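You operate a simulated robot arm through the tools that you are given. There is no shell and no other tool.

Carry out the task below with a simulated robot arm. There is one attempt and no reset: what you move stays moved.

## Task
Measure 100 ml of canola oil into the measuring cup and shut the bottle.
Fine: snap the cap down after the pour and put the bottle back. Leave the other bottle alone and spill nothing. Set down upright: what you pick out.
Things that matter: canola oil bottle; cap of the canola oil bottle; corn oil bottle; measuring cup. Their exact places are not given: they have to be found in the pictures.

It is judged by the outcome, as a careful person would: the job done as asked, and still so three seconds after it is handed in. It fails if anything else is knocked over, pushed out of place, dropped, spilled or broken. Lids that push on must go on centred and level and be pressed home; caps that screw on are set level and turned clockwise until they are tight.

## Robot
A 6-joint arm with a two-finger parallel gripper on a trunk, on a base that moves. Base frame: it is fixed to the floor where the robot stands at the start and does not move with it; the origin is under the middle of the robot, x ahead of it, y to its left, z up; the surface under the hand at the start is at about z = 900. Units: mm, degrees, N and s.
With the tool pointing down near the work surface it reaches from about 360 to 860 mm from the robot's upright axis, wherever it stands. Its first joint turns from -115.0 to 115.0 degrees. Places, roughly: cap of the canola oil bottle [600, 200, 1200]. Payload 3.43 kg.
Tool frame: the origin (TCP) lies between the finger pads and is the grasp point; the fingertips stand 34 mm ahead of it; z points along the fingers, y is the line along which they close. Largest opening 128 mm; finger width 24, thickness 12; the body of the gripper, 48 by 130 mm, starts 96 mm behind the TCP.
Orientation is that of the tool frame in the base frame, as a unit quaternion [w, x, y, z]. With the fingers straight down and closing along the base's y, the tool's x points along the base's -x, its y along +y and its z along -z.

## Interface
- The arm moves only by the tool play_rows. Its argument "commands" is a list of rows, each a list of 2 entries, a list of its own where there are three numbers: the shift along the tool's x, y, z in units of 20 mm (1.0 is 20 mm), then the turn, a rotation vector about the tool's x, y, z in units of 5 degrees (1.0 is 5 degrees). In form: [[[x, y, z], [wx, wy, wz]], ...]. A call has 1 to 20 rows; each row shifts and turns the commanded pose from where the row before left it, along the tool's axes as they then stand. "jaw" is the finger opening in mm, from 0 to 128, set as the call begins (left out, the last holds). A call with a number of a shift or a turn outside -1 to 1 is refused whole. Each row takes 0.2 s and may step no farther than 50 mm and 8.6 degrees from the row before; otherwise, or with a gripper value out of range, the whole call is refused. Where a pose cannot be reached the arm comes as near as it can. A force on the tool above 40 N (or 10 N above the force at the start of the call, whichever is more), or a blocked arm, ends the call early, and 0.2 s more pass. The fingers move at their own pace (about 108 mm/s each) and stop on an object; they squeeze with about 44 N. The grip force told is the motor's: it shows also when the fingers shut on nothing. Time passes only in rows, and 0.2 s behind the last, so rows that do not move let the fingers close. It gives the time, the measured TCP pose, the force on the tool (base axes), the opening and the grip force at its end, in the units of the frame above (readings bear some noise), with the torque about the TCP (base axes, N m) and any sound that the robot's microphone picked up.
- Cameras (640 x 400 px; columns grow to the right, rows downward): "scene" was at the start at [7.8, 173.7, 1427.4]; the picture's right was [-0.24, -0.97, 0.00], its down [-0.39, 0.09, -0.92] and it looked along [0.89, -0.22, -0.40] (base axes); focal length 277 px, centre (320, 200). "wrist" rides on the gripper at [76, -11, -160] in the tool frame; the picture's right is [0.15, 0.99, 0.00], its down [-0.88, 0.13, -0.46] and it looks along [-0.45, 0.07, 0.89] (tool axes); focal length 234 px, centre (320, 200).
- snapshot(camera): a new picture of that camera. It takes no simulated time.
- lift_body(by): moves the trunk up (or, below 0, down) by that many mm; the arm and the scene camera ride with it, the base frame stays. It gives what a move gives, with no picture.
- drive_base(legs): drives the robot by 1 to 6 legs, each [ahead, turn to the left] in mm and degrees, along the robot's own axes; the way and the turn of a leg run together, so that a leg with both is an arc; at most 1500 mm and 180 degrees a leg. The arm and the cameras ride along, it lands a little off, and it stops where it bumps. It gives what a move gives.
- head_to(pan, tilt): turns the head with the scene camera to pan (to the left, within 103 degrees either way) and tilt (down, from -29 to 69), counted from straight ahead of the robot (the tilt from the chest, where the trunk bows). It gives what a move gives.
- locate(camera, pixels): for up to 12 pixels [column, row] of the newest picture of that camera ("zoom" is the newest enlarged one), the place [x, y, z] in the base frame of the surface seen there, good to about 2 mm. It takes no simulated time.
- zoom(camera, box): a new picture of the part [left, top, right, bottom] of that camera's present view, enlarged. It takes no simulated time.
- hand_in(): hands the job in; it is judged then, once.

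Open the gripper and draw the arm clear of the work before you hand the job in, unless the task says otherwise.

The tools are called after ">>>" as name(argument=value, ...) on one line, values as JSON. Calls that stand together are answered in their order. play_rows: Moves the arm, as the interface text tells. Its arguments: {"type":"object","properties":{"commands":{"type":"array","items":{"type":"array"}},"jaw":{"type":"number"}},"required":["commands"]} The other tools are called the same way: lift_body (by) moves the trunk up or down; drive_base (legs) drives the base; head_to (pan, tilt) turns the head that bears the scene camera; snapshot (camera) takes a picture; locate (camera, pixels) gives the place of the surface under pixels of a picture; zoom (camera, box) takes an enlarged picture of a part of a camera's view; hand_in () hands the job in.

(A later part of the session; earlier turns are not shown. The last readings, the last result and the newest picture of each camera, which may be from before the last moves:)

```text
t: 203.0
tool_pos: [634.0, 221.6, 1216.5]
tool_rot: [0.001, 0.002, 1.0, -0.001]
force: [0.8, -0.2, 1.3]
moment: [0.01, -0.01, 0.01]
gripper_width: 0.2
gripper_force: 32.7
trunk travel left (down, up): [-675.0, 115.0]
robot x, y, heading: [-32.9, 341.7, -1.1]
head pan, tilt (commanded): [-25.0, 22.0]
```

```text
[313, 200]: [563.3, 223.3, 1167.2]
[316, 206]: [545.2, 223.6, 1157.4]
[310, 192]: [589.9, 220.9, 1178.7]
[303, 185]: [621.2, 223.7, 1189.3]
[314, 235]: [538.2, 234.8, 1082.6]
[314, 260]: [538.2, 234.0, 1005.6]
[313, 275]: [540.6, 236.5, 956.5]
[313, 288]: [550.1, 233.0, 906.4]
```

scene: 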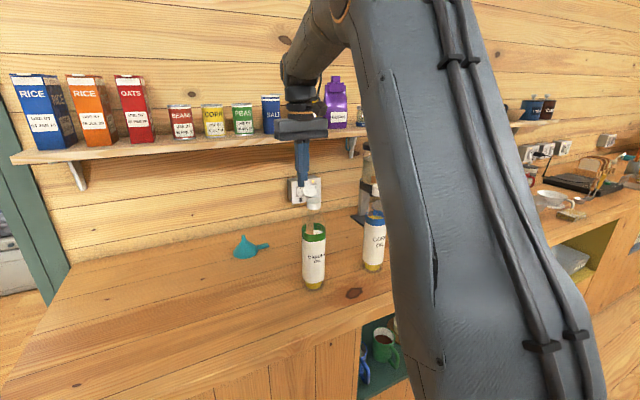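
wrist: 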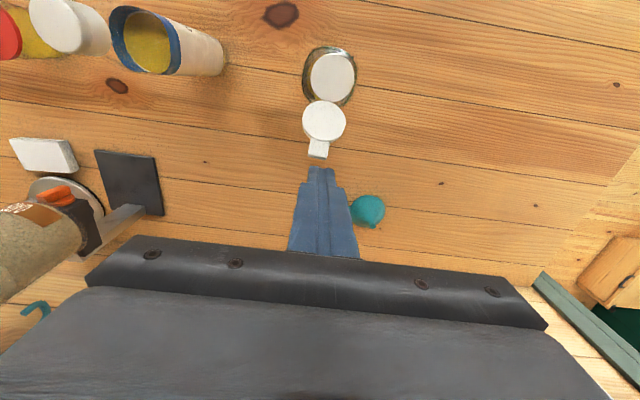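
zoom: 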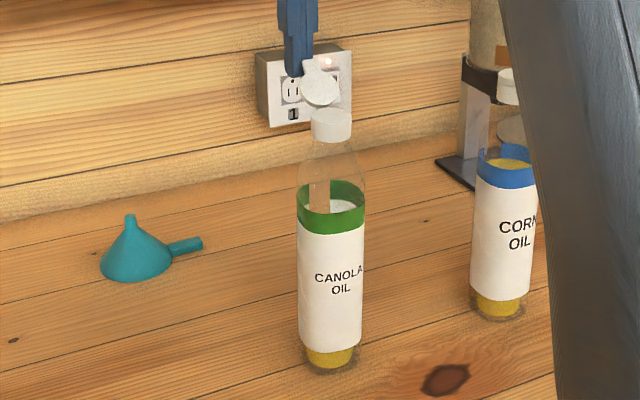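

The horizontal pull tips the bottle slightly instead of turning the lid (hinge friction exceeds its stability). I back the finger off slowly so the bottle settles upright again.

>>> play_rows(commands=[[[-0.1, 0, 0], [0, 0, 0]], [[-0.1, 0, 0], [0, 0, 0]], [[-0.1, 0, 0], [0, 0, 0]], [[-0.1, 0, 0], [0, 0, 0]], [[-0.1, 0, 0], [0, 0, 0]], [[-0.1, 0, 0], [0, 0, 0]], [[-0.15, 0, 0], [0, 0, 0]], [[-0.25, 0, 0], [0, 0, 0]], [[0, 0, 0], [0, 0, 0]]])

>>> zoom(camera="scene", box=[280, 145, 350, 225])

>>> zoom(camera="scene", box=[260, 160, 360, 300])

```text
t: 205.0
tool_pos: [653.8, 222.9, 1218.6]
tool_rot: [0.001, 0.0, 1.0, 0.0]
force: [-0.2, 0.2, 0.0]
moment: [0.0, 0.0, 0.0]
gripper_width: 0.1
gripper_force: 33.4
trunk travel left (down, up): [-675.0, 115.0]
robot x, y, heading: [-31.1, 337.6, -1.2]
head pan, tilt (commanded): [-25.0, 22.0]
```

```text
5.00 times, centred on (315, 185) of scene
```

zoom: 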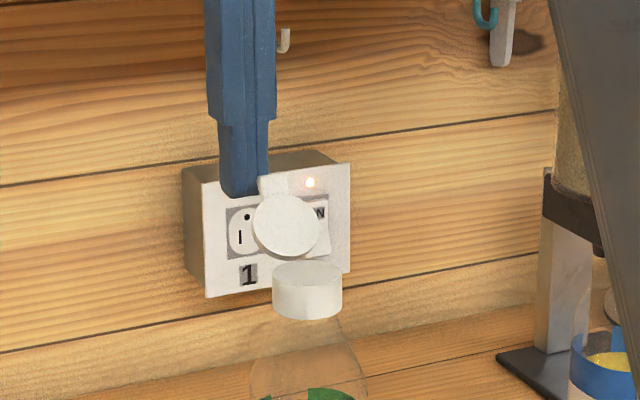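

```text
2.86 times, centred on (310, 230) of scene
```

zoom: 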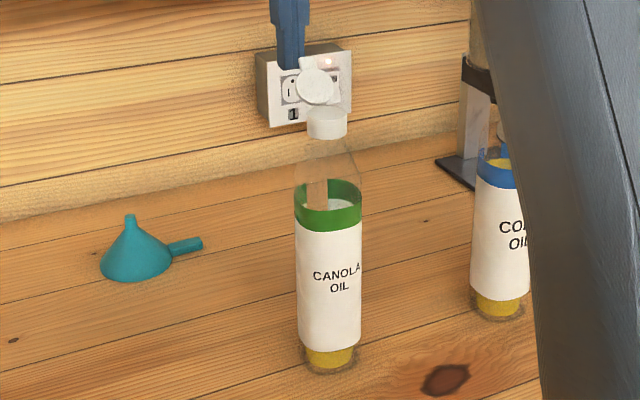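

The bottle stands upright again at its place. I check how the lid sits now.

>>> zoom(camera="scene", box=[290, 165, 340, 225])

>>> locate(camera="zoom", pixels=[[250, 115], [272, 165], [295, 165], [240, 170], [270, 205], [303, 232], [250, 105], [268, 105], [261, 235], [345, 232]])

```text
6.67 times, centred on (315, 195) of scene
```

zoom: 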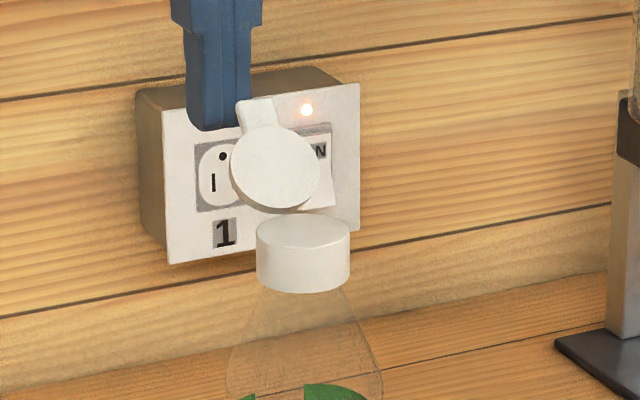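

```text
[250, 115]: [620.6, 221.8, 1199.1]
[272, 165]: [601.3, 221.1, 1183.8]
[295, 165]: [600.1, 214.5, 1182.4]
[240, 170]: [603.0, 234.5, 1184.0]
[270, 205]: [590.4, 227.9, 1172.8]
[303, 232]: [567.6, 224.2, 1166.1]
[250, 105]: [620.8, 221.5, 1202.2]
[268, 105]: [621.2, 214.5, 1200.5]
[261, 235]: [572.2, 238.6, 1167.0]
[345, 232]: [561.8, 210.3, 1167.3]
```

The lid has turned a few degrees and stays where it is put (dry friction), so I'll pinch instead: one finger bracing the collar's front, the other pushing the lid from behind. I raise the hand and turn it 90° so it closes along x.

>>> play_rows(commands=[[[0, 0, -1], [0, 0, 0]], [[0, 0, -1], [0, 0, 0]], [[0, 0, -1], [0, 0, 0]], [[0, 0, -1], [0, 0, 0]], [[0, 0, -0.2], [0, 0, 0]]])

>>> play_rows(commands=[[[0, 0, 0], [0, 0, 1]], [[0, 0, 0], [0, 0, 1]], [[0, 0, 0], [0, 0, 1]], [[0, 0, 0], [0, 0, 1]], [[0, 0, 0], [0, 0, 1]], [[0, 0, 0], [0, 0, 1]], [[0, 0, 0], [0, 0, 1]], [[0, 0, 0], [0, 0, 1]], [[0, 0, 0], [0, 0, 1]], [[0, 0, 0], [0, 0, 1]], [[0, 0, 0], [0, 0, 1]], [[0, 0, 0], [0, 0, 1]], [[0, 0, 0], [0, 0, 1]], [[0, 0, 0], [0, 0, 1]], [[0, 0, 0], [0, 0, 1]], [[0, 0, 0], [0, 0, 1]], [[0, 0, 0], [0, 0, 1]], [[0, 0, 0], [0, 0, 1]]], jaw=100)

>>> snapshot(camera="scene")

```text
t: 206.2
tool_pos: [653.4, 223.3, 1300.0]
tool_rot: [0.001, 0.002, 1.0, -0.001]
force: [0.7, 0.6, -0.6]
moment: [0.0, -0.02, 0.01]
gripper_width: 0.0
gripper_force: 32.9
trunk travel left (down, up): [-675.0, 115.0]
robot x, y, heading: [-26.8, 341.6, -1.0]
head pan, tilt (commanded): [-25.0, 22.0]
```

```text
t: 210.0
tool_pos: [653.7, 222.9, 1299.8]
tool_rot: [0.003, 0.709, 0.705, 0.0]
force: [0.0, 0.8, 0.0]
moment: [0.0, -0.02, 0.0]
gripper_width: 99.9
gripper_force: 0.1
trunk travel left (down, up): [-675.0, 115.0]
robot x, y, heading: [-30.9, 334.4, -1.2]
head pan, tilt (commanded): [-25.0, 22.0]
```

```text
taken
```

scene: 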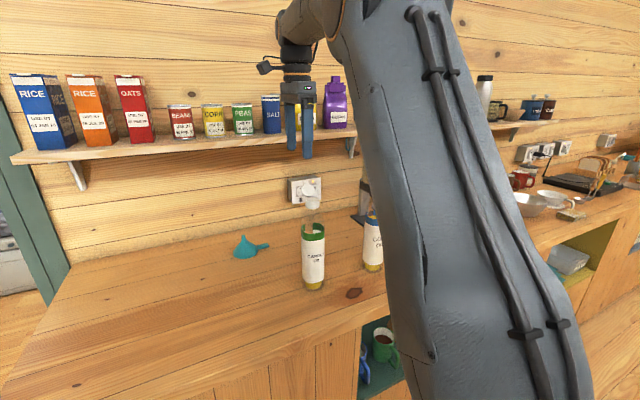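

The fingers now open along x (front/back). I centre at x≈595 and lower to tips ≈ z 1190 first, straddling the cap and lid.

>>> play_rows(commands=[[[0, -1, 0], [0, 0, 0]], [[0, -1, 0], [0, 0, 0]], [[0, -0.93, 0], [0, 0, 0]], [[0, 0, 1], [0, 0, 0]], [[0, 0, 1], [0, 0, 0]], [[0, 0, 1], [0, 0, 0]], [[0, 0, 0.8], [0, 0, 0]], [[0, 0, 0], [0, 0, 0]]])

>>> zoom(camera="scene", box=[280, 145, 350, 225])

>>> snapshot(camera="wrist")

```text
t: 211.8
tool_pos: [596.0, 218.8, 1223.7]
tool_rot: [0.002, 0.708, 0.706, 0.0]
force: [0.1, -0.2, 0.7]
moment: [-0.01, 0.01, -0.02]
gripper_width: 99.9
gripper_force: 0.0
trunk travel left (down, up): [-675.0, 115.0]
robot x, y, heading: [-28.8, 335.8, -1.0]
head pan, tilt (commanded): [-25.0, 22.0]
```

```text
5.00 times, centred on (315, 185) of scene
```

zoom: 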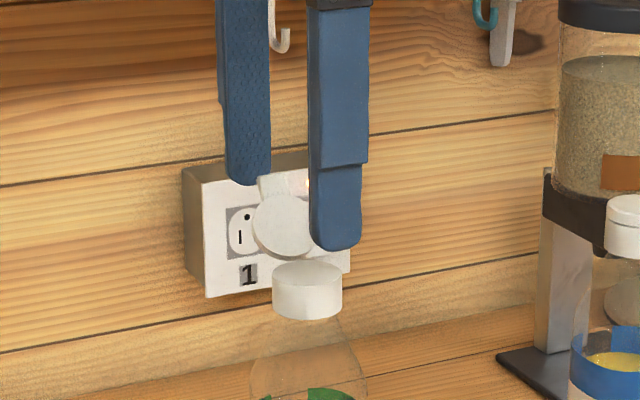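

```text
taken
```

wrist: 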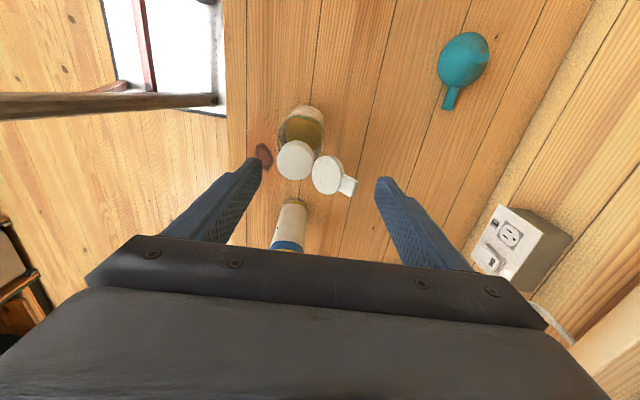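

The finger line passes through the lid and tab in the wrist view. I lower 36 mm so the front finger stands before the collar and the back finger behind the lid.

>>> play_rows(commands=[[[0, 0, 0.6], [0, 0, 0]], [[0, 0, 0.6], [0, 0, 0]], [[0, 0, 0.6], [0, 0, 0]], [[0, 0, 0], [0, 0, 0]]])

>>> zoom(camera="scene", box=[280, 145, 350, 225])

>>> snapshot(camera="wrist")

```text
t: 212.8
tool_pos: [596.4, 224.5, 1189.3]
tool_rot: [0.001, 0.708, 0.706, 0.0]
force: [-0.6, 0.2, -0.3]
moment: [-0.01, -0.02, 0.0]
gripper_width: 100.0
gripper_force: 0.0
trunk travel left (down, up): [-675.0, 115.0]
robot x, y, heading: [-29.4, 335.5, -1.0]
head pan, tilt (commanded): [-25.0, 22.0]
```

```text
5.00 times, centred on (315, 185) of scene
```

zoom: 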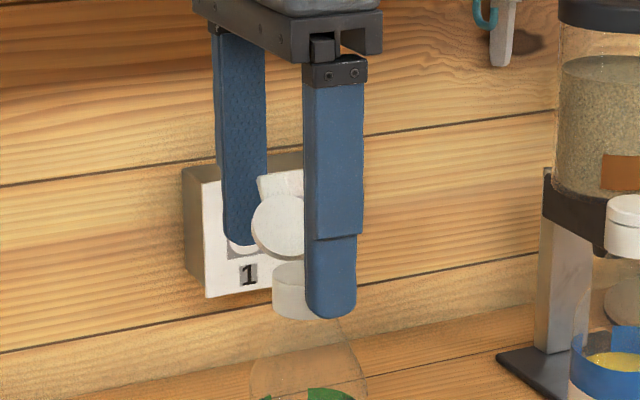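

```text
taken
```

wrist: 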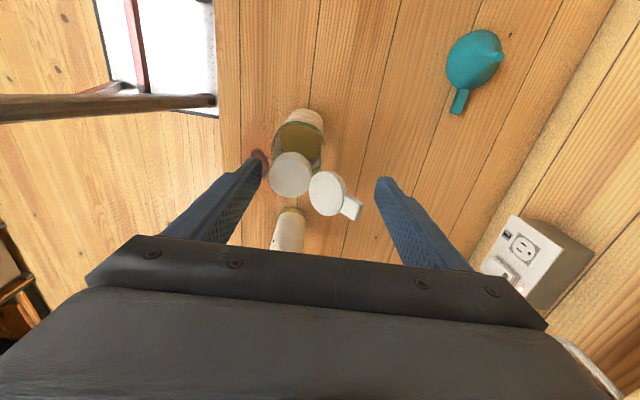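

Front finger is just ahead of the collar, back finger behind the tab. I close to 86 mm while moving 3 mm back to keep the front finger nearly in place.

>>> play_rows(commands=[[[0, -0.1, 0], [0, 0, 0]], [[0, 0, 0], [0, 0, 0]]], jaw=92)

>>> play_rows(commands=[[[0, -0.15, 0], [0, 0, 0]], [[0, 0, 0], [0, 0, 0]]], jaw=86)

>>> zoom(camera="scene", box=[280, 145, 350, 225])

>>> zoom(camera="wrist", box=[240, 130, 400, 240])

```text
t: 213.4
tool_pos: [593.6, 221.8, 1190.0]
tool_rot: [0.001, 0.709, 0.706, -0.001]
force: [0.3, 0.2, -0.1]
moment: [0.04, -0.02, 0.02]
gripper_width: 91.9
gripper_force: 0.0
trunk travel left (down, up): [-675.0, 115.0]
robot x, y, heading: [-30.5, 335.0, -1.3]
head pan, tilt (commanded): [-25.0, 22.0]
```

```text
t: 214.0
tool_pos: [590.9, 222.0, 1188.4]
tool_rot: [0.0, 0.708, 0.706, 0.0]
force: [-0.2, 0.3, -0.4]
moment: [0.04, 0.03, -0.04]
gripper_width: 86.2
gripper_force: 0.0
trunk travel left (down, up): [-675.0, 115.0]
robot x, y, heading: [-30.0, 337.7, -1.2]
head pan, tilt (commanded): [-25.0, 22.0]
```

```text
5.00 times, centred on (315, 185) of scene
```

zoom: 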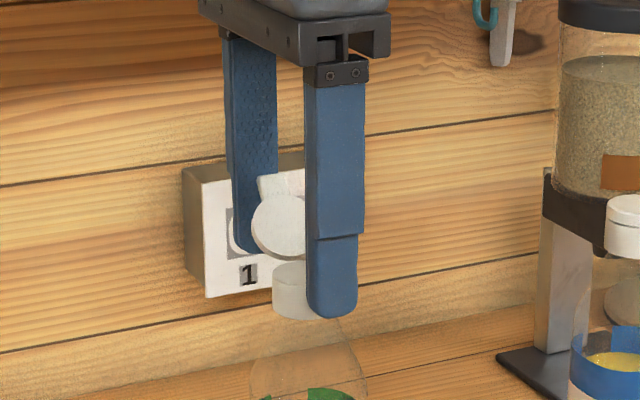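

```text
3.64 times, centred on (320, 185) of wrist
```

zoom: 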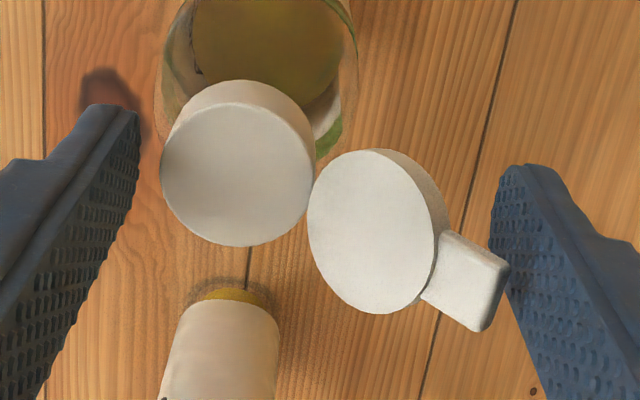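

Very clear wrist view: back finger just reaches the tab's end, the front finger is ~5 mm off the collar. I close to 80 with the hand held, then to 74 with 3 mm back.

>>> play_rows(commands=[[[0, 0, 0], [0, 0, 0]], [[0, 0, 0], [0, 0, 0]]], jaw=80)

>>> play_rows(commands=[[[0, -0.15, 0], [0, 0, 0]], [[0, 0, 0], [0, 0, 0]]], jaw=74)

>>> zoom(camera="wrist", box=[240, 130, 400, 240])

>>> zoom(camera="scene", box=[280, 145, 350, 225])

```text
t: 214.6
tool_pos: [591.9, 221.8, 1188.6]
tool_rot: [0.001, 0.708, 0.706, 0.0]
force: [1.0, 0.6, -0.3]
moment: [0.0, 0.01, 0.02]
gripper_width: 79.8
gripper_force: 0.1
trunk travel left (down, up): [-675.0, 115.0]
robot x, y, heading: [-28.4, 337.1, -1.0]
head pan, tilt (commanded): [-25.0, 22.0]
```

```text
t: 215.2
tool_pos: [587.5, 223.4, 1188.6]
tool_rot: [0.001, 0.709, 0.705, 0.0]
force: [0.8, 0.3, 0.2]
moment: [0.0, -0.01, 0.02]
gripper_width: 74.3
gripper_force: 0.2
trunk travel left (down, up): [-675.0, 115.0]
robot x, y, heading: [-30.8, 335.8, -1.0]
head pan, tilt (commanded): [-25.0, 22.0]
```

```text
3.64 times, centred on (320, 185) of wrist
```

zoom: 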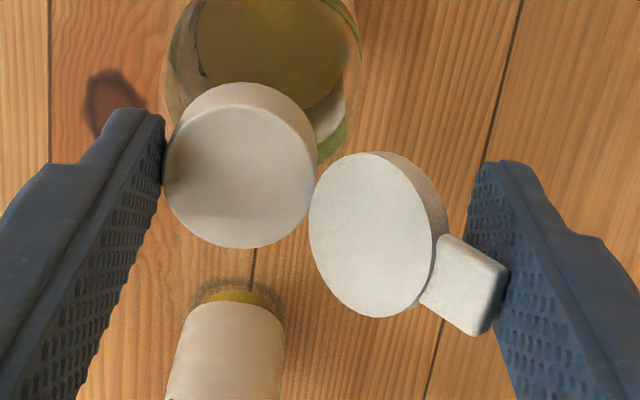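

```text
5.00 times, centred on (315, 185) of scene
```

zoom: 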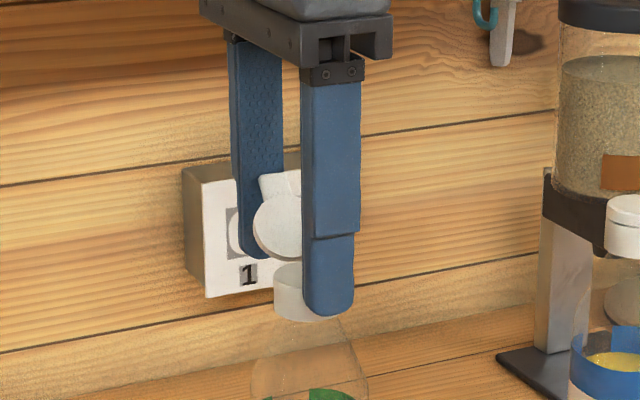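

The front finger now braces the collar. I go on closing in 6 mm steps with 3 mm back moves, to 62 mm.

>>> play_rows(commands=[[[0, -0.15, 0], [0, 0, 0]], [[0, 0, 0], [0, 0, 0]]], jaw=68)

>>> zoom(camera="wrist", box=[240, 130, 400, 240])

>>> zoom(camera="scene", box=[280, 145, 350, 225])

```text
t: 215.8
tool_pos: [584.6, 221.4, 1187.3]
tool_rot: [0.002, 0.708, 0.706, 0.0]
force: [-1.3, 0.5, -0.8]
moment: [-0.01, 0.01, 0.02]
gripper_width: 67.9
gripper_force: 0.1
trunk travel left (down, up): [-675.0, 115.0]
robot x, y, heading: [-27.1, 338.3, -1.2]
head pan, tilt (commanded): [-25.0, 22.0]
```

```text
3.64 times, centred on (320, 185) of wrist
```

zoom: 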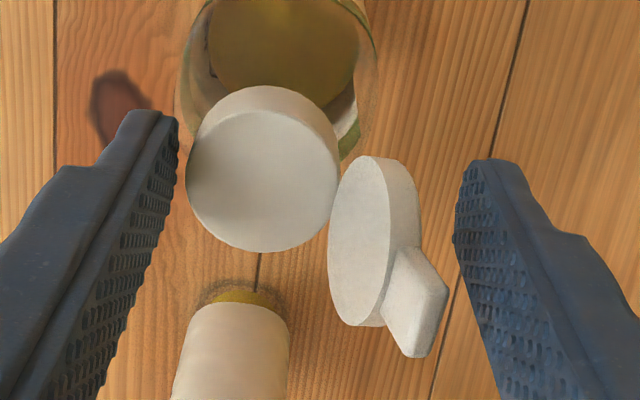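

```text
5.00 times, centred on (315, 185) of scene
```

zoom: 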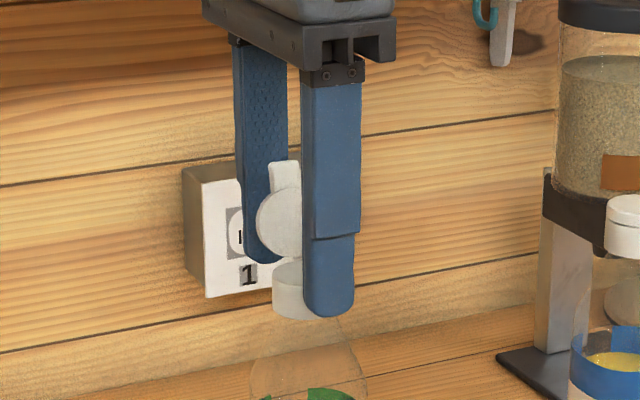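

The lid popped up to roughly 110–115° while the bottle stayed upright. I continue closing to 56 mm in the same way.

>>> play_rows(commands=[[[0, -0.15, 0], [0, 0, 0]], [[0, 0, 0], [0, 0, 0]]], jaw=62)

>>> play_rows(commands=[[[0, -0.15, 0], [0, 0, 0]], [[0, 0, 0], [0, 0, 0]]], jaw=56)

>>> zoom(camera="wrist", box=[240, 130, 400, 240])

>>> zoom(camera="scene", box=[280, 145, 350, 225])

```text
t: 216.4
tool_pos: [581.4, 223.5, 1188.2]
tool_rot: [0.002, 0.709, 0.706, 0.0]
force: [-0.8, 0.2, 0.8]
moment: [-0.02, 0.0, 0.0]
gripper_width: 61.7
gripper_force: 0.0
trunk travel left (down, up): [-675.0, 115.0]
robot x, y, heading: [-28.9, 333.9, -0.9]
head pan, tilt (commanded): [-25.0, 22.0]
```

```text
t: 217.0
tool_pos: [577.4, 221.9, 1188.4]
tool_rot: [0.002, 0.709, 0.706, 0.0]
force: [0.0, -0.6, 0.4]
moment: [0.02, 0.0, 0.0]
gripper_width: 56.1
gripper_force: 0.0
trunk travel left (down, up): [-675.0, 115.0]
robot x, y, heading: [-27.2, 333.4, -1.1]
head pan, tilt (commanded): [-25.0, 22.0]
```

```text
3.64 times, centred on (320, 185) of wrist
```

zoom: 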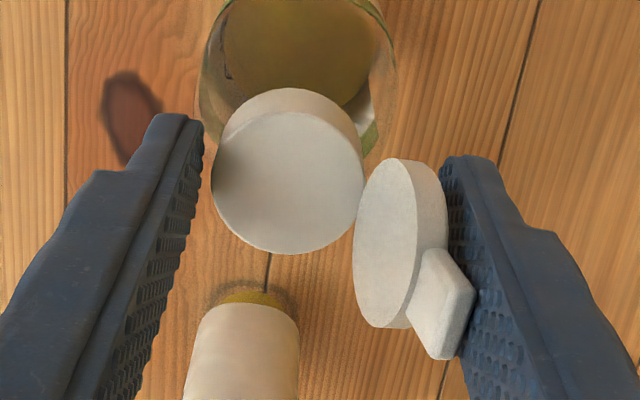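

```text
5.00 times, centred on (315, 185) of scene
```

zoom: 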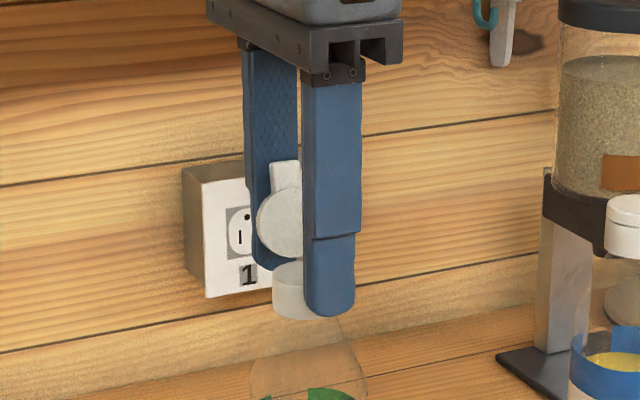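

The back finger meets the lid again. I go on to 50, then 46 mm, bringing the lid about upright.

>>> play_rows(commands=[[[0, -0.1, 0], [0, 0, 0]], [[0, 0, 0], [0, 0, 0]]], jaw=52)

>>> play_rows(commands=[[[0, -0.1, 0], [0, 0, 0]], [[0, 0, 0], [0, 0, 0]]], jaw=48)

>>> zoom(camera="wrist", box=[240, 130, 400, 240])

>>> zoom(camera="scene", box=[280, 145, 350, 225])

```text
t: 217.6
tool_pos: [576.5, 222.3, 1187.8]
tool_rot: [0.002, 0.708, 0.706, 0.001]
force: [-0.3, 0.3, -0.9]
moment: [0.01, -0.03, 0.01]
gripper_width: 52.1
gripper_force: 0.0
trunk travel left (down, up): [-675.0, 115.0]
robot x, y, heading: [-29.5, 336.1, -1.0]
head pan, tilt (commanded): [-25.0, 22.0]
```

```text
t: 218.2
tool_pos: [573.8, 222.5, 1186.6]
tool_rot: [0.001, 0.709, 0.706, 0.0]
force: [-0.5, 0.2, -0.2]
moment: [-0.02, -0.04, -0.03]
gripper_width: 48.2
gripper_force: 0.1
trunk travel left (down, up): [-675.0, 115.0]
robot x, y, heading: [-27.3, 335.1, -1.3]
head pan, tilt (commanded): [-25.0, 22.0]
```

```text
3.64 times, centred on (320, 185) of wrist
```

zoom: 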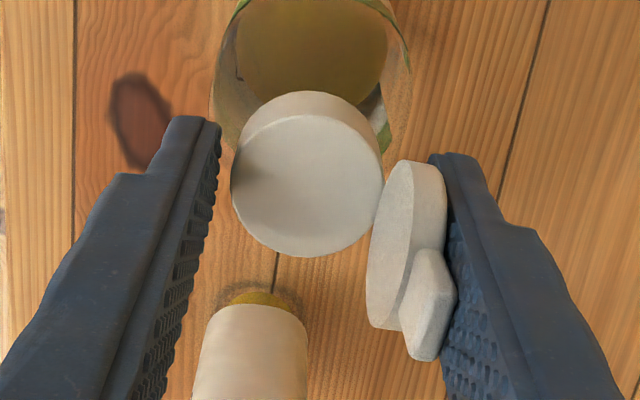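

```text
5.00 times, centred on (315, 185) of scene
```

zoom: 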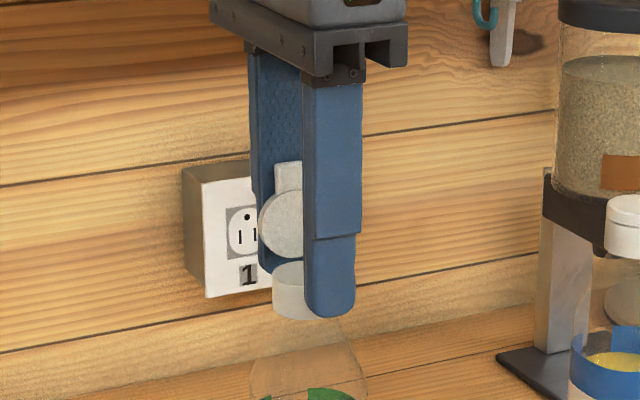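

The lid follows easily now (about 97°). I close to 44 and then 42 mm.

>>> play_rows(commands=[[[0, -0.08, 0], [0, 0, 0]], [[0, 0, 0], [0, 0, 0]]], jaw=44)

>>> play_rows(commands=[[[0, -0.06, 0], [0, 0, 0]], [[0, 0, 0], [0, 0, 0]]], jaw=41)

>>> zoom(camera="wrist", box=[240, 130, 400, 240])

>>> zoom(camera="scene", box=[280, 145, 350, 225])

```text
t: 218.8
tool_pos: [572.5, 222.0, 1188.0]
tool_rot: [0.001, 0.708, 0.706, 0.0]
force: [-1.2, 1.0, 0.7]
moment: [0.01, 0.02, 0.0]
gripper_width: 44.1
gripper_force: 0.0
trunk travel left (down, up): [-675.0, 115.0]
robot x, y, heading: [-29.0, 338.4, -1.0]
head pan, tilt (commanded): [-25.0, 22.0]
```

```text
t: 219.4
tool_pos: [571.3, 222.3, 1188.1]
tool_rot: [0.001, 0.708, 0.706, 0.0]
force: [0.5, -0.3, -0.9]
moment: [-0.03, 0.01, 0.04]
gripper_width: 42.0
gripper_force: 0.8
trunk travel left (down, up): [-675.0, 115.0]
robot x, y, heading: [-28.7, 334.6, -1.0]
head pan, tilt (commanded): [-25.0, 22.0]
```

```text
3.64 times, centred on (320, 185) of wrist
```

zoom: 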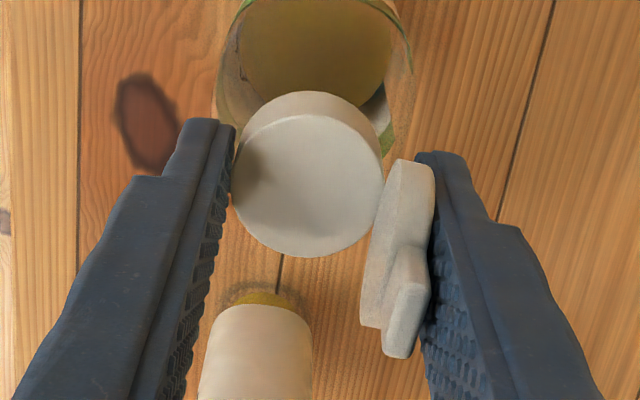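

```text
5.00 times, centred on (315, 185) of scene
```

zoom: 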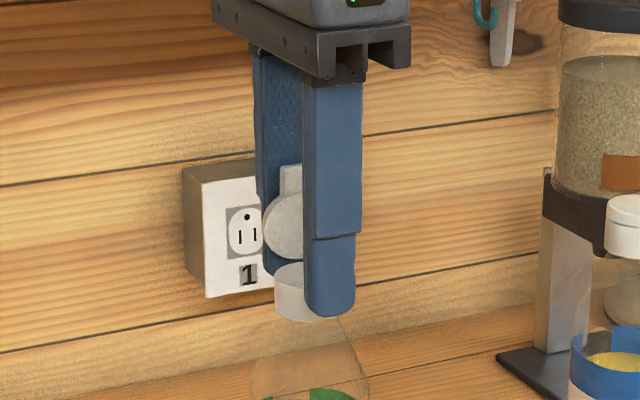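

The lid now stands about upright. I open the jaw, raise so the tips are at about z=1200, with the jaw wide (120 mm) so the front finger is out of the lid's path.

>>> play_rows(commands=[[[0, 0, 0], [0, 0, 0]], [[0, 0, 0], [0, 0, 0]]], jaw=64)

>>> play_rows(commands=[[[0, 0, -0.8], [0, 0, 0]], [[0, 0, -0.8], [0, 0, 0]], [[0, 0, -0.7], [0, 0, 0]], [[0, 0, 0], [0, 0, 0]]], jaw=120)

>>> zoom(camera="wrist", box=[200, 110, 440, 260])

>>> zoom(camera="scene", box=[280, 145, 350, 225])

>>> locate(camera="zoom", pixels=[[290, 180], [285, 220], [300, 175], [280, 250], [308, 270], [270, 170]])

```text
t: 220.0
tool_pos: [571.0, 221.9, 1187.2]
tool_rot: [0.001, 0.708, 0.706, 0.0]
force: [-0.1, 0.3, -0.3]
moment: [-0.02, -0.01, 0.0]
gripper_width: 64.0
gripper_force: 0.0
trunk travel left (down, up): [-675.0, 115.0]
robot x, y, heading: [-29.2, 335.7, -0.9]
head pan, tilt (commanded): [-25.0, 22.0]
```

```text
t: 221.0
tool_pos: [571.0, 220.9, 1233.9]
tool_rot: [0.002, 0.709, 0.706, 0.0]
force: [0.3, 0.4, -0.3]
moment: [0.03, 0.01, 0.01]
gripper_width: 120.3
gripper_force: 0.0
trunk travel left (down, up): [-675.0, 115.0]
robot x, y, heading: [-27.2, 335.5, -1.0]
head pan, tilt (commanded): [-25.0, 22.0]
```

```text
2.67 times, centred on (320, 185) of wrist
```

zoom: 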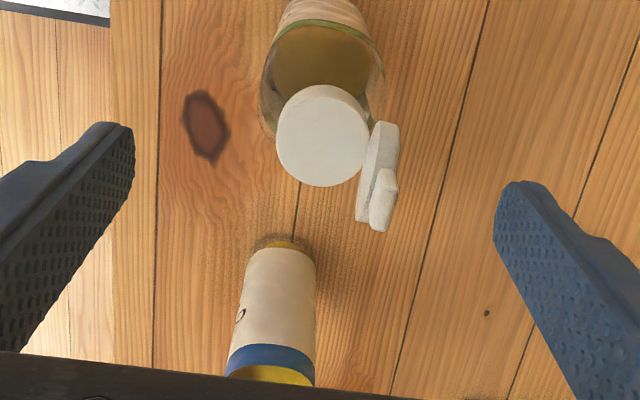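

```text
5.00 times, centred on (315, 185) of scene
```

zoom: 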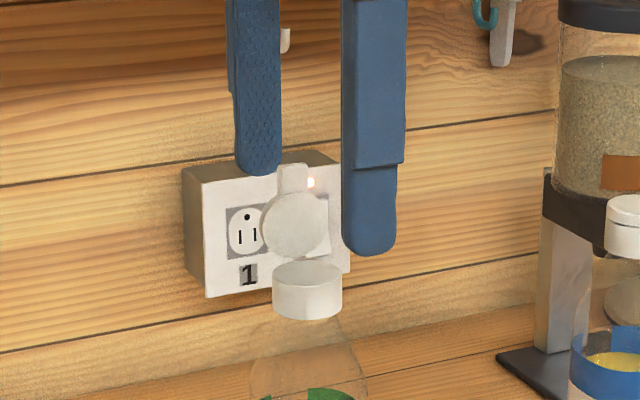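

```text
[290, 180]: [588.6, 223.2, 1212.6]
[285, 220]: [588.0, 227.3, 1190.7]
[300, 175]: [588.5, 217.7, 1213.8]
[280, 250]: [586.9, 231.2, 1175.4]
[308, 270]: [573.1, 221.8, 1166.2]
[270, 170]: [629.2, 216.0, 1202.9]
```

The lid stands vertical (x≈588 from z 1175 to 1213) and holds itself. I bring the back finger up to it: 30 mm back, then 8 mm more in small steps.

>>> play_rows(commands=[[[0, -0.75, 0], [0, 0, 0]], [[0, -0.75, 0], [0, 0, 0]], [[0, -0.1, 0], [0, 0, 0]], [[0, -0.1, 0], [0, 0, 0]], [[0, -0.1, 0], [0, 0, 0]], [[0, -0.1, 0], [0, 0, 0]], [[0, 0, 0], [0, 0, 0]]])

>>> zoom(camera="wrist", box=[200, 110, 440, 260])

>>> zoom(camera="scene", box=[280, 145, 350, 225])

```text
t: 222.6
tool_pos: [533.4, 221.5, 1234.2]
tool_rot: [0.001, 0.709, 0.706, 0.0]
force: [-1.2, 0.3, 0.4]
moment: [0.01, -0.04, -0.01]
gripper_width: 120.2
gripper_force: 0.1
trunk travel left (down, up): [-675.0, 115.0]
robot x, y, heading: [-28.7, 337.5, -1.3]
head pan, tilt (commanded): [-25.0, 22.0]
```

```text
2.67 times, centred on (320, 185) of wrist
```

zoom: 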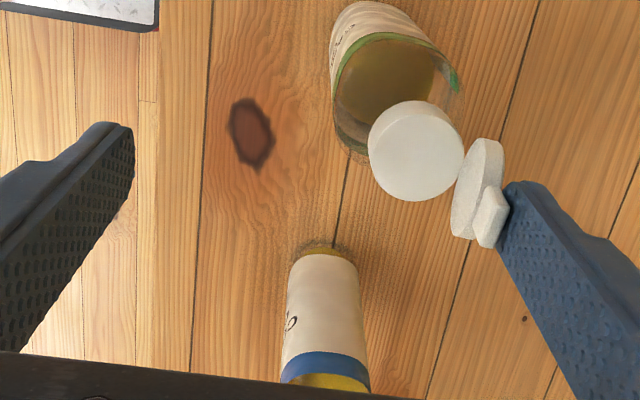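

```text
5.00 times, centred on (315, 185) of scene
```

zoom: 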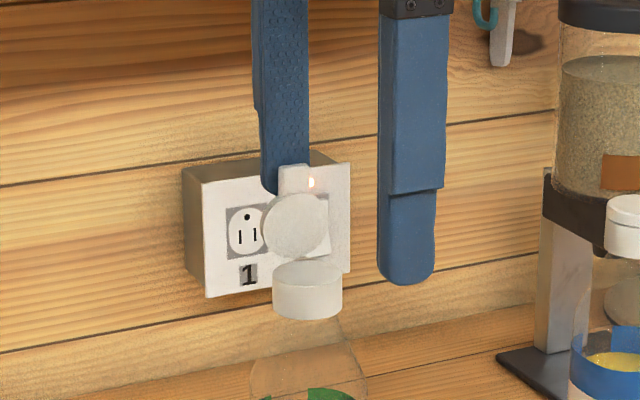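

Contact with the tab is about to occur and the bottle is undisturbed. I push 6 mm more in 2 mm steps.

>>> play_rows(commands=[[[0, -0.1, 0], [0, 0, 0]], [[0, -0.1, 0], [0, 0, 0]], [[0, -0.1, 0], [0, 0, 0]], [[0, 0, 0], [0, 0, 0]]])

>>> zoom(camera="wrist", box=[200, 110, 440, 260])

>>> zoom(camera="scene", box=[280, 145, 350, 225])

```text
t: 223.6
tool_pos: [527.6, 222.5, 1234.3]
tool_rot: [0.001, 0.708, 0.706, 0.0]
force: [0.1, 1.1, 0.2]
moment: [-0.01, -0.01, 0.01]
gripper_width: 120.1
gripper_force: 0.1
trunk travel left (down, up): [-675.0, 115.0]
robot x, y, heading: [-31.1, 338.8, -1.2]
head pan, tilt (commanded): [-25.0, 22.0]
```

```text
2.67 times, centred on (320, 185) of wrist
```

zoom: 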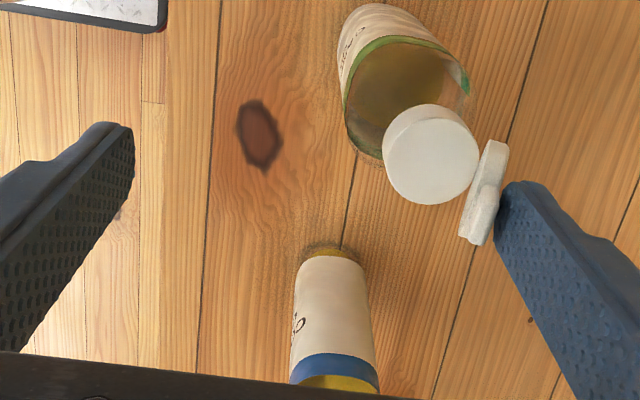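

```text
5.00 times, centred on (315, 185) of scene
```

zoom: 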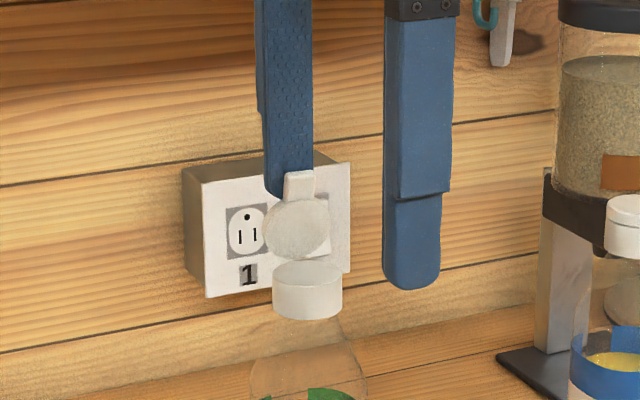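

The lid is tipping past vertical toward closed while the bottle stays still. I continue 14 mm in 2 mm steps.

>>> play_rows(commands=[[[0, -0.1, 0], [0, 0, 0]], [[0, -0.1, 0], [0, 0, 0]], [[0, -0.1, 0], [0, 0, 0]], [[0, -0.1, 0], [0, 0, 0]], [[0, -0.1, 0], [0, 0, 0]], [[0, -0.1, 0], [0, 0, 0]], [[0, -0.1, 0], [0, 0, 0]], [[0, 0, 0], [0, 0, 0]]])

>>> zoom(camera="wrist", box=[200, 110, 440, 260])

>>> zoom(camera="scene", box=[280, 145, 350, 225])

```text
t: 225.4
tool_pos: [514.1, 222.9, 1233.8]
tool_rot: [0.002, 0.708, 0.706, 0.0]
force: [-0.3, -0.2, 1.1]
moment: [-0.02, 0.01, 0.0]
gripper_width: 120.1
gripper_force: 0.1
trunk travel left (down, up): [-675.0, 115.0]
robot x, y, heading: [-29.4, 335.4, -1.2]
head pan, tilt (commanded): [-25.0, 22.0]
```

```text
2.67 times, centred on (320, 185) of wrist
```

zoom: 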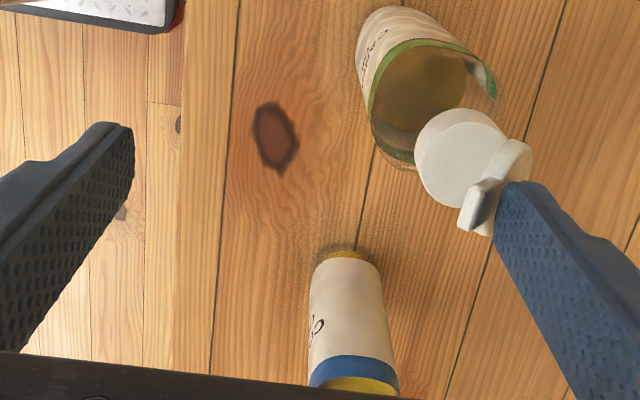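

```text
5.00 times, centred on (315, 185) of scene
```

zoom: 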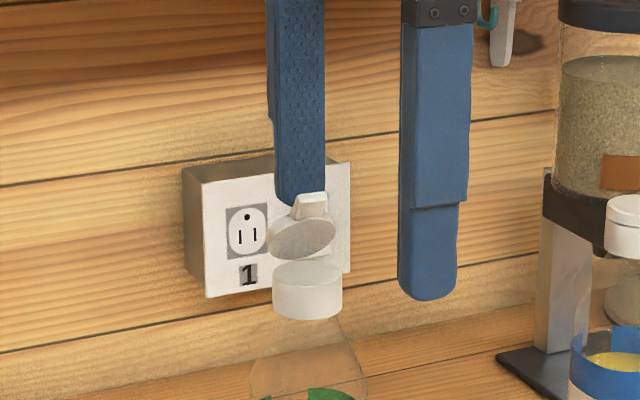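

Lid is at about 50° and the bottle is still in place. I push 14 mm more.

>>> play_rows(commands=[[[0, -0.1, 0], [0, 0, 0]], [[0, -0.1, 0], [0, 0, 0]], [[0, -0.1, 0], [0, 0, 0]], [[0, -0.1, 0], [0, 0, 0]], [[0, -0.1, 0], [0, 0, 0]], [[0, -0.1, 0], [0, 0, 0]], [[0, -0.1, 0], [0, 0, 0]], [[0, 0, 0], [0, 0, 0]]])

>>> zoom(camera="wrist", box=[200, 110, 440, 260])

>>> zoom(camera="scene", box=[280, 145, 350, 225])

```text
t: 227.2
tool_pos: [498.3, 221.9, 1234.1]
tool_rot: [0.001, 0.709, 0.705, 0.0]
force: [0.8, -0.5, 0.3]
moment: [0.0, -0.02, 0.02]
gripper_width: 120.2
gripper_force: 0.1
trunk travel left (down, up): [-675.0, 115.0]
robot x, y, heading: [-31.0, 335.8, -1.2]
head pan, tilt (commanded): [-25.0, 22.0]
```

```text
2.67 times, centred on (320, 185) of wrist
```

zoom: 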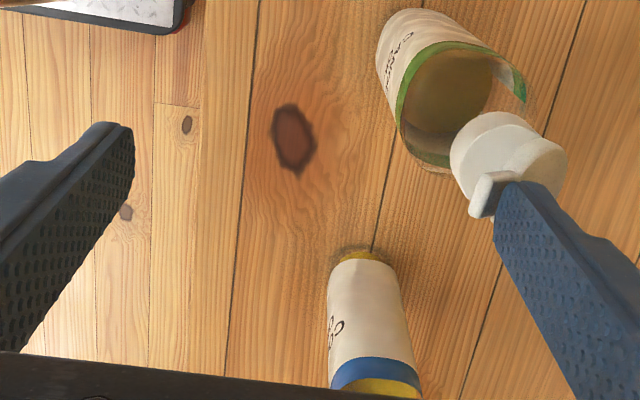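

```text
5.00 times, centred on (315, 185) of scene
```

zoom: 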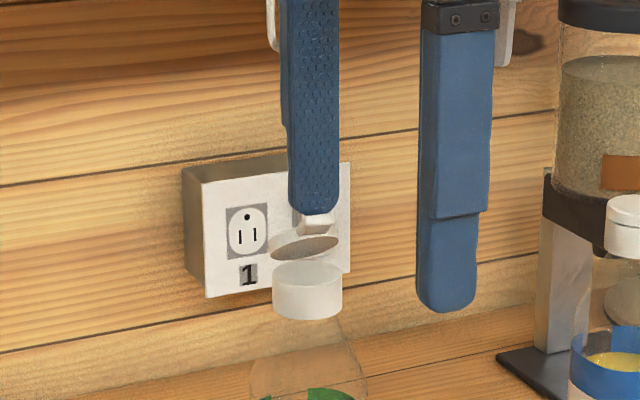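

The lid is down to about 30°. I raise the hand, close the fingers and bring them over the lid (x≈558) to press it down vertically.

>>> play_rows(commands=[[[0, 0, -1], [0, 0, 0]], [[0, 0, -1], [0, 0, 0]], [[0, 0, 0], [0, 0, 0]]])

>>> play_rows(commands=[[[0, 0, 0], [0, 0, 0]], [[0, 0, 0], [0, 0, 0]], [[0, 0, 0], [0, 0, 0]], [[0, 1, 0], [0, 0, 0]], [[0, 1, 0], [0, 0, 0]], [[0, 1, 0], [0, 0, 0]], [[0, 0, 0], [0, 0, 0]]], jaw=0)

>>> zoom(camera="wrist", box=[200, 110, 440, 260])

>>> zoom(camera="scene", box=[280, 145, 350, 225])

>>> locate(camera="zoom", pixels=[[318, 225], [300, 240], [290, 235], [325, 218], [308, 290], [280, 245], [310, 245]])

```text
t: 228.0
tool_pos: [499.9, 221.9, 1273.6]
tool_rot: [0.002, 0.709, 0.705, 0.0]
force: [0.1, 0.0, 0.1]
moment: [-0.02, 0.01, 0.0]
gripper_width: 119.9
gripper_force: 0.0
trunk travel left (down, up): [-675.0, 115.0]
robot x, y, heading: [-30.3, 336.8, -1.1]
head pan, tilt (commanded): [-25.0, 22.0]
```

```text
t: 229.6
tool_pos: [560.0, 222.5, 1273.8]
tool_rot: [0.002, 0.709, 0.706, 0.0]
force: [-0.1, -1.1, 1.2]
moment: [0.02, 0.02, 0.01]
gripper_width: 0.0
gripper_force: 33.2
trunk travel left (down, up): [-675.0, 115.0]
robot x, y, heading: [-29.0, 338.9, -1.1]
head pan, tilt (commanded): [-25.0, 22.0]
```

```text
2.67 times, centred on (320, 185) of wrist
```

zoom: 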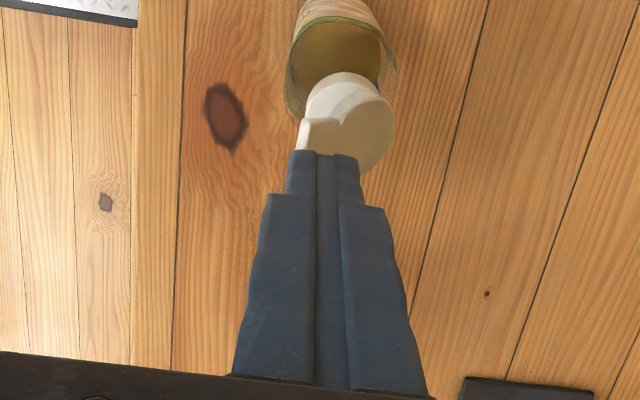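

```text
5.00 times, centred on (315, 185) of scene
```

zoom: 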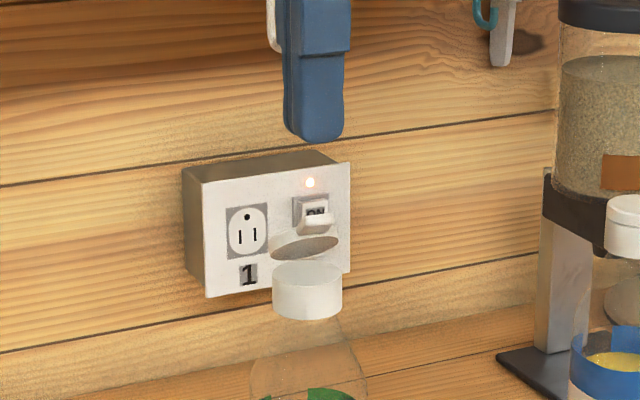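

```text
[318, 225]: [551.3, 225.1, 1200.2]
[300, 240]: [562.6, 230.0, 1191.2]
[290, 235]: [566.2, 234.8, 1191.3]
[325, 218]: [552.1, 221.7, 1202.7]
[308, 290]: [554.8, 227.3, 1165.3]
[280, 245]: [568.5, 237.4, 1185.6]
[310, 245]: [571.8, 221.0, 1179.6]
```

The lid rests at about 35° with the tab at z≈1200, right under the closed fingers. I lower 30 mm, then 2 mm steps pressing it down toward z≈1180.

>>> play_rows(commands=[[[0, 0, 0.75], [0, 0, 0]], [[0, 0, 0.75], [0, 0, 0]], [[0, 0, 0.2], [0, 0, 0]], [[0, 0, 0.2], [0, 0, 0]], [[0, 0, 0.2], [0, 0, 0]], [[0, 0, 0.2], [0, 0, 0]], [[0, 0, 0.2], [0, 0, 0]], [[0, 0, 0], [0, 0, 0]]])

>>> zoom(camera="scene", box=[280, 145, 350, 225])

>>> zoom(camera="wrist", box=[200, 110, 440, 260])

```text
t: 231.4
tool_pos: [560.5, 223.0, 1224.7]
tool_rot: [0.002, 0.708, 0.706, 0.0]
force: [0.6, 0.8, -0.5]
moment: [0.01, 0.01, 0.01]
gripper_width: 0.0
gripper_force: 33.1
trunk travel left (down, up): [-675.0, 115.0]
robot x, y, heading: [-30.1, 333.8, -0.9]
head pan, tilt (commanded): [-25.0, 22.0]
```

```text
5.00 times, centred on (315, 185) of scene
```

zoom: 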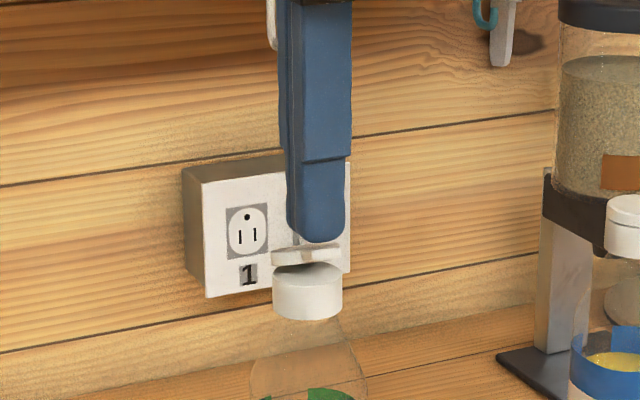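

```text
2.67 times, centred on (320, 185) of wrist
```

zoom: 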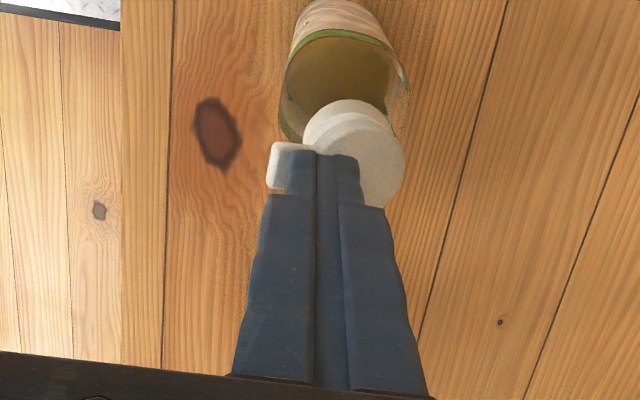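

The lid is nearly closed. I press down 10 mm more in 2 mm steps and read the force.

>>> play_rows(commands=[[[0, 0, 0.1], [0, 0, 0]], [[0, 0, 0.1], [0, 0, 0]], [[0, 0, 0.1], [0, 0, 0]], [[0, 0, 0.1], [0, 0, 0]], [[0, 0, 0.1], [0, 0, 0]], [[0, 0, 0], [0, 0, 0]]])

>>> zoom(camera="scene", box=[280, 145, 350, 225])

```text
t: 232.8
tool_pos: [559.0, 220.8, 1213.3]
tool_rot: [0.002, 0.708, 0.706, 0.0]
force: [0.5, 0.0, 0.4]
moment: [-0.01, 0.02, 0.01]
gripper_width: 0.0
gripper_force: 33.3
trunk travel left (down, up): [-675.0, 115.0]
robot x, y, heading: [-29.0, 335.3, -1.1]
head pan, tilt (commanded): [-25.0, 22.0]
```

```text
5.00 times, centred on (315, 185) of scene
```

zoom: 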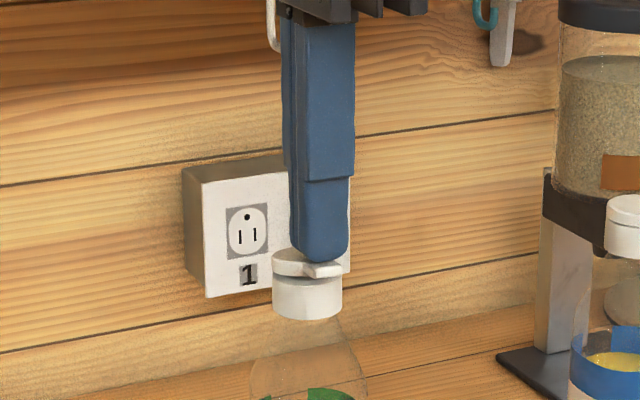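

Almost home (tip ≈1179). I press on in 1 mm steps, looking for the snap and the force.

>>> play_rows(commands=[[[0, 0, 0.05], [0, 0, 0]], [[0, 0, 0.05], [0, 0, 0]], [[0, 0, 0.05], [0, 0, 0]], [[0, 0, 0.05], [0, 0, 0]], [[0, 0, 0], [0, 0, 0]]])

>>> zoom(camera="scene", box=[280, 145, 350, 225])

```text
t: 234.0
tool_pos: [560.3, 222.8, 1211.7]
tool_rot: [0.001, 0.708, 0.707, 0.0]
force: [-0.1, 0.1, 0.6]
moment: [0.01, 0.02, 0.02]
gripper_width: 0.1
gripper_force: 33.2
trunk travel left (down, up): [-675.0, 115.0]
robot x, y, heading: [-30.4, 335.1, -1.3]
head pan, tilt (commanded): [-25.0, 22.0]
```

```text
5.00 times, centred on (315, 185) of scene
```

zoom: 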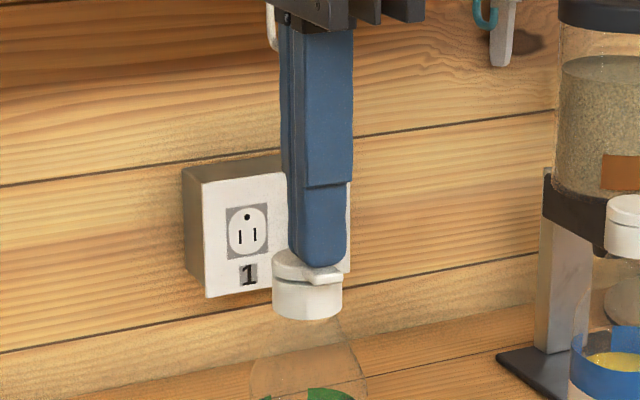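

The lid now lies on its seat. I keep pressing in 1 mm steps until the force builds up.

>>> play_rows(commands=[[[0, 0, 0.05], [0, 0, 0]], [[0, 0, 0.05], [0, 0, 0]], [[0, 0, 0.05], [0, 0, 0]], [[0, 0, 0], [0, 0, 0]]])

>>> zoom(camera="scene", box=[290, 165, 340, 225])

```text
t: 235.0
tool_pos: [558.7, 221.6, 1207.6]
tool_rot: [0.002, 0.708, 0.706, 0.0]
force: [-0.3, 0.1, 10.0]
moment: [-0.04, 0.0, 0.03]
gripper_width: 0.0
gripper_force: 33.0
trunk travel left (down, up): [-675.0, 115.0]
robot x, y, heading: [-35.6, 335.3, -1.2]
head pan, tilt (commanded): [-25.0, 22.0]
```

```text
6.67 times, centred on (315, 195) of scene
```

zoom: 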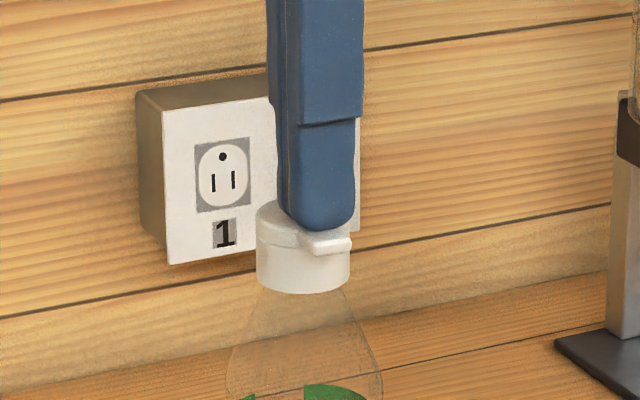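

Force is up to 10 N with the lid seated; no click reported yet. I press 2 mm further to snap it home.

>>> play_rows(commands=[[[0, 0, 0.05], [0, 0, 0]], [[0, 0, 0.05], [0, 0, 0]], [[0, 0, 0], [0, 0, 0]]])

>>> zoom(camera="scene", box=[290, 165, 340, 225])

```text
t: 235.8
tool_pos: [558.1, 222.0, 1207.0]
tool_rot: [0.002, 0.708, 0.706, 0.002]
force: [-1.2, -0.9, 33.7]
moment: [-0.13, 0.04, 0.01]
gripper_width: 0.1
gripper_force: 33.0
trunk travel left (down, up): [-675.0, 115.0]
robot x, y, heading: [-28.7, 336.4, -1.2]
head pan, tilt (commanded): [-25.0, 22.0]
```

```text
6.67 times, centred on (315, 195) of scene
```

zoom: 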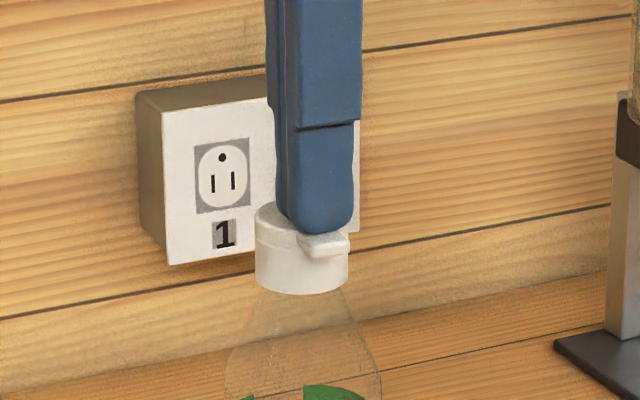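

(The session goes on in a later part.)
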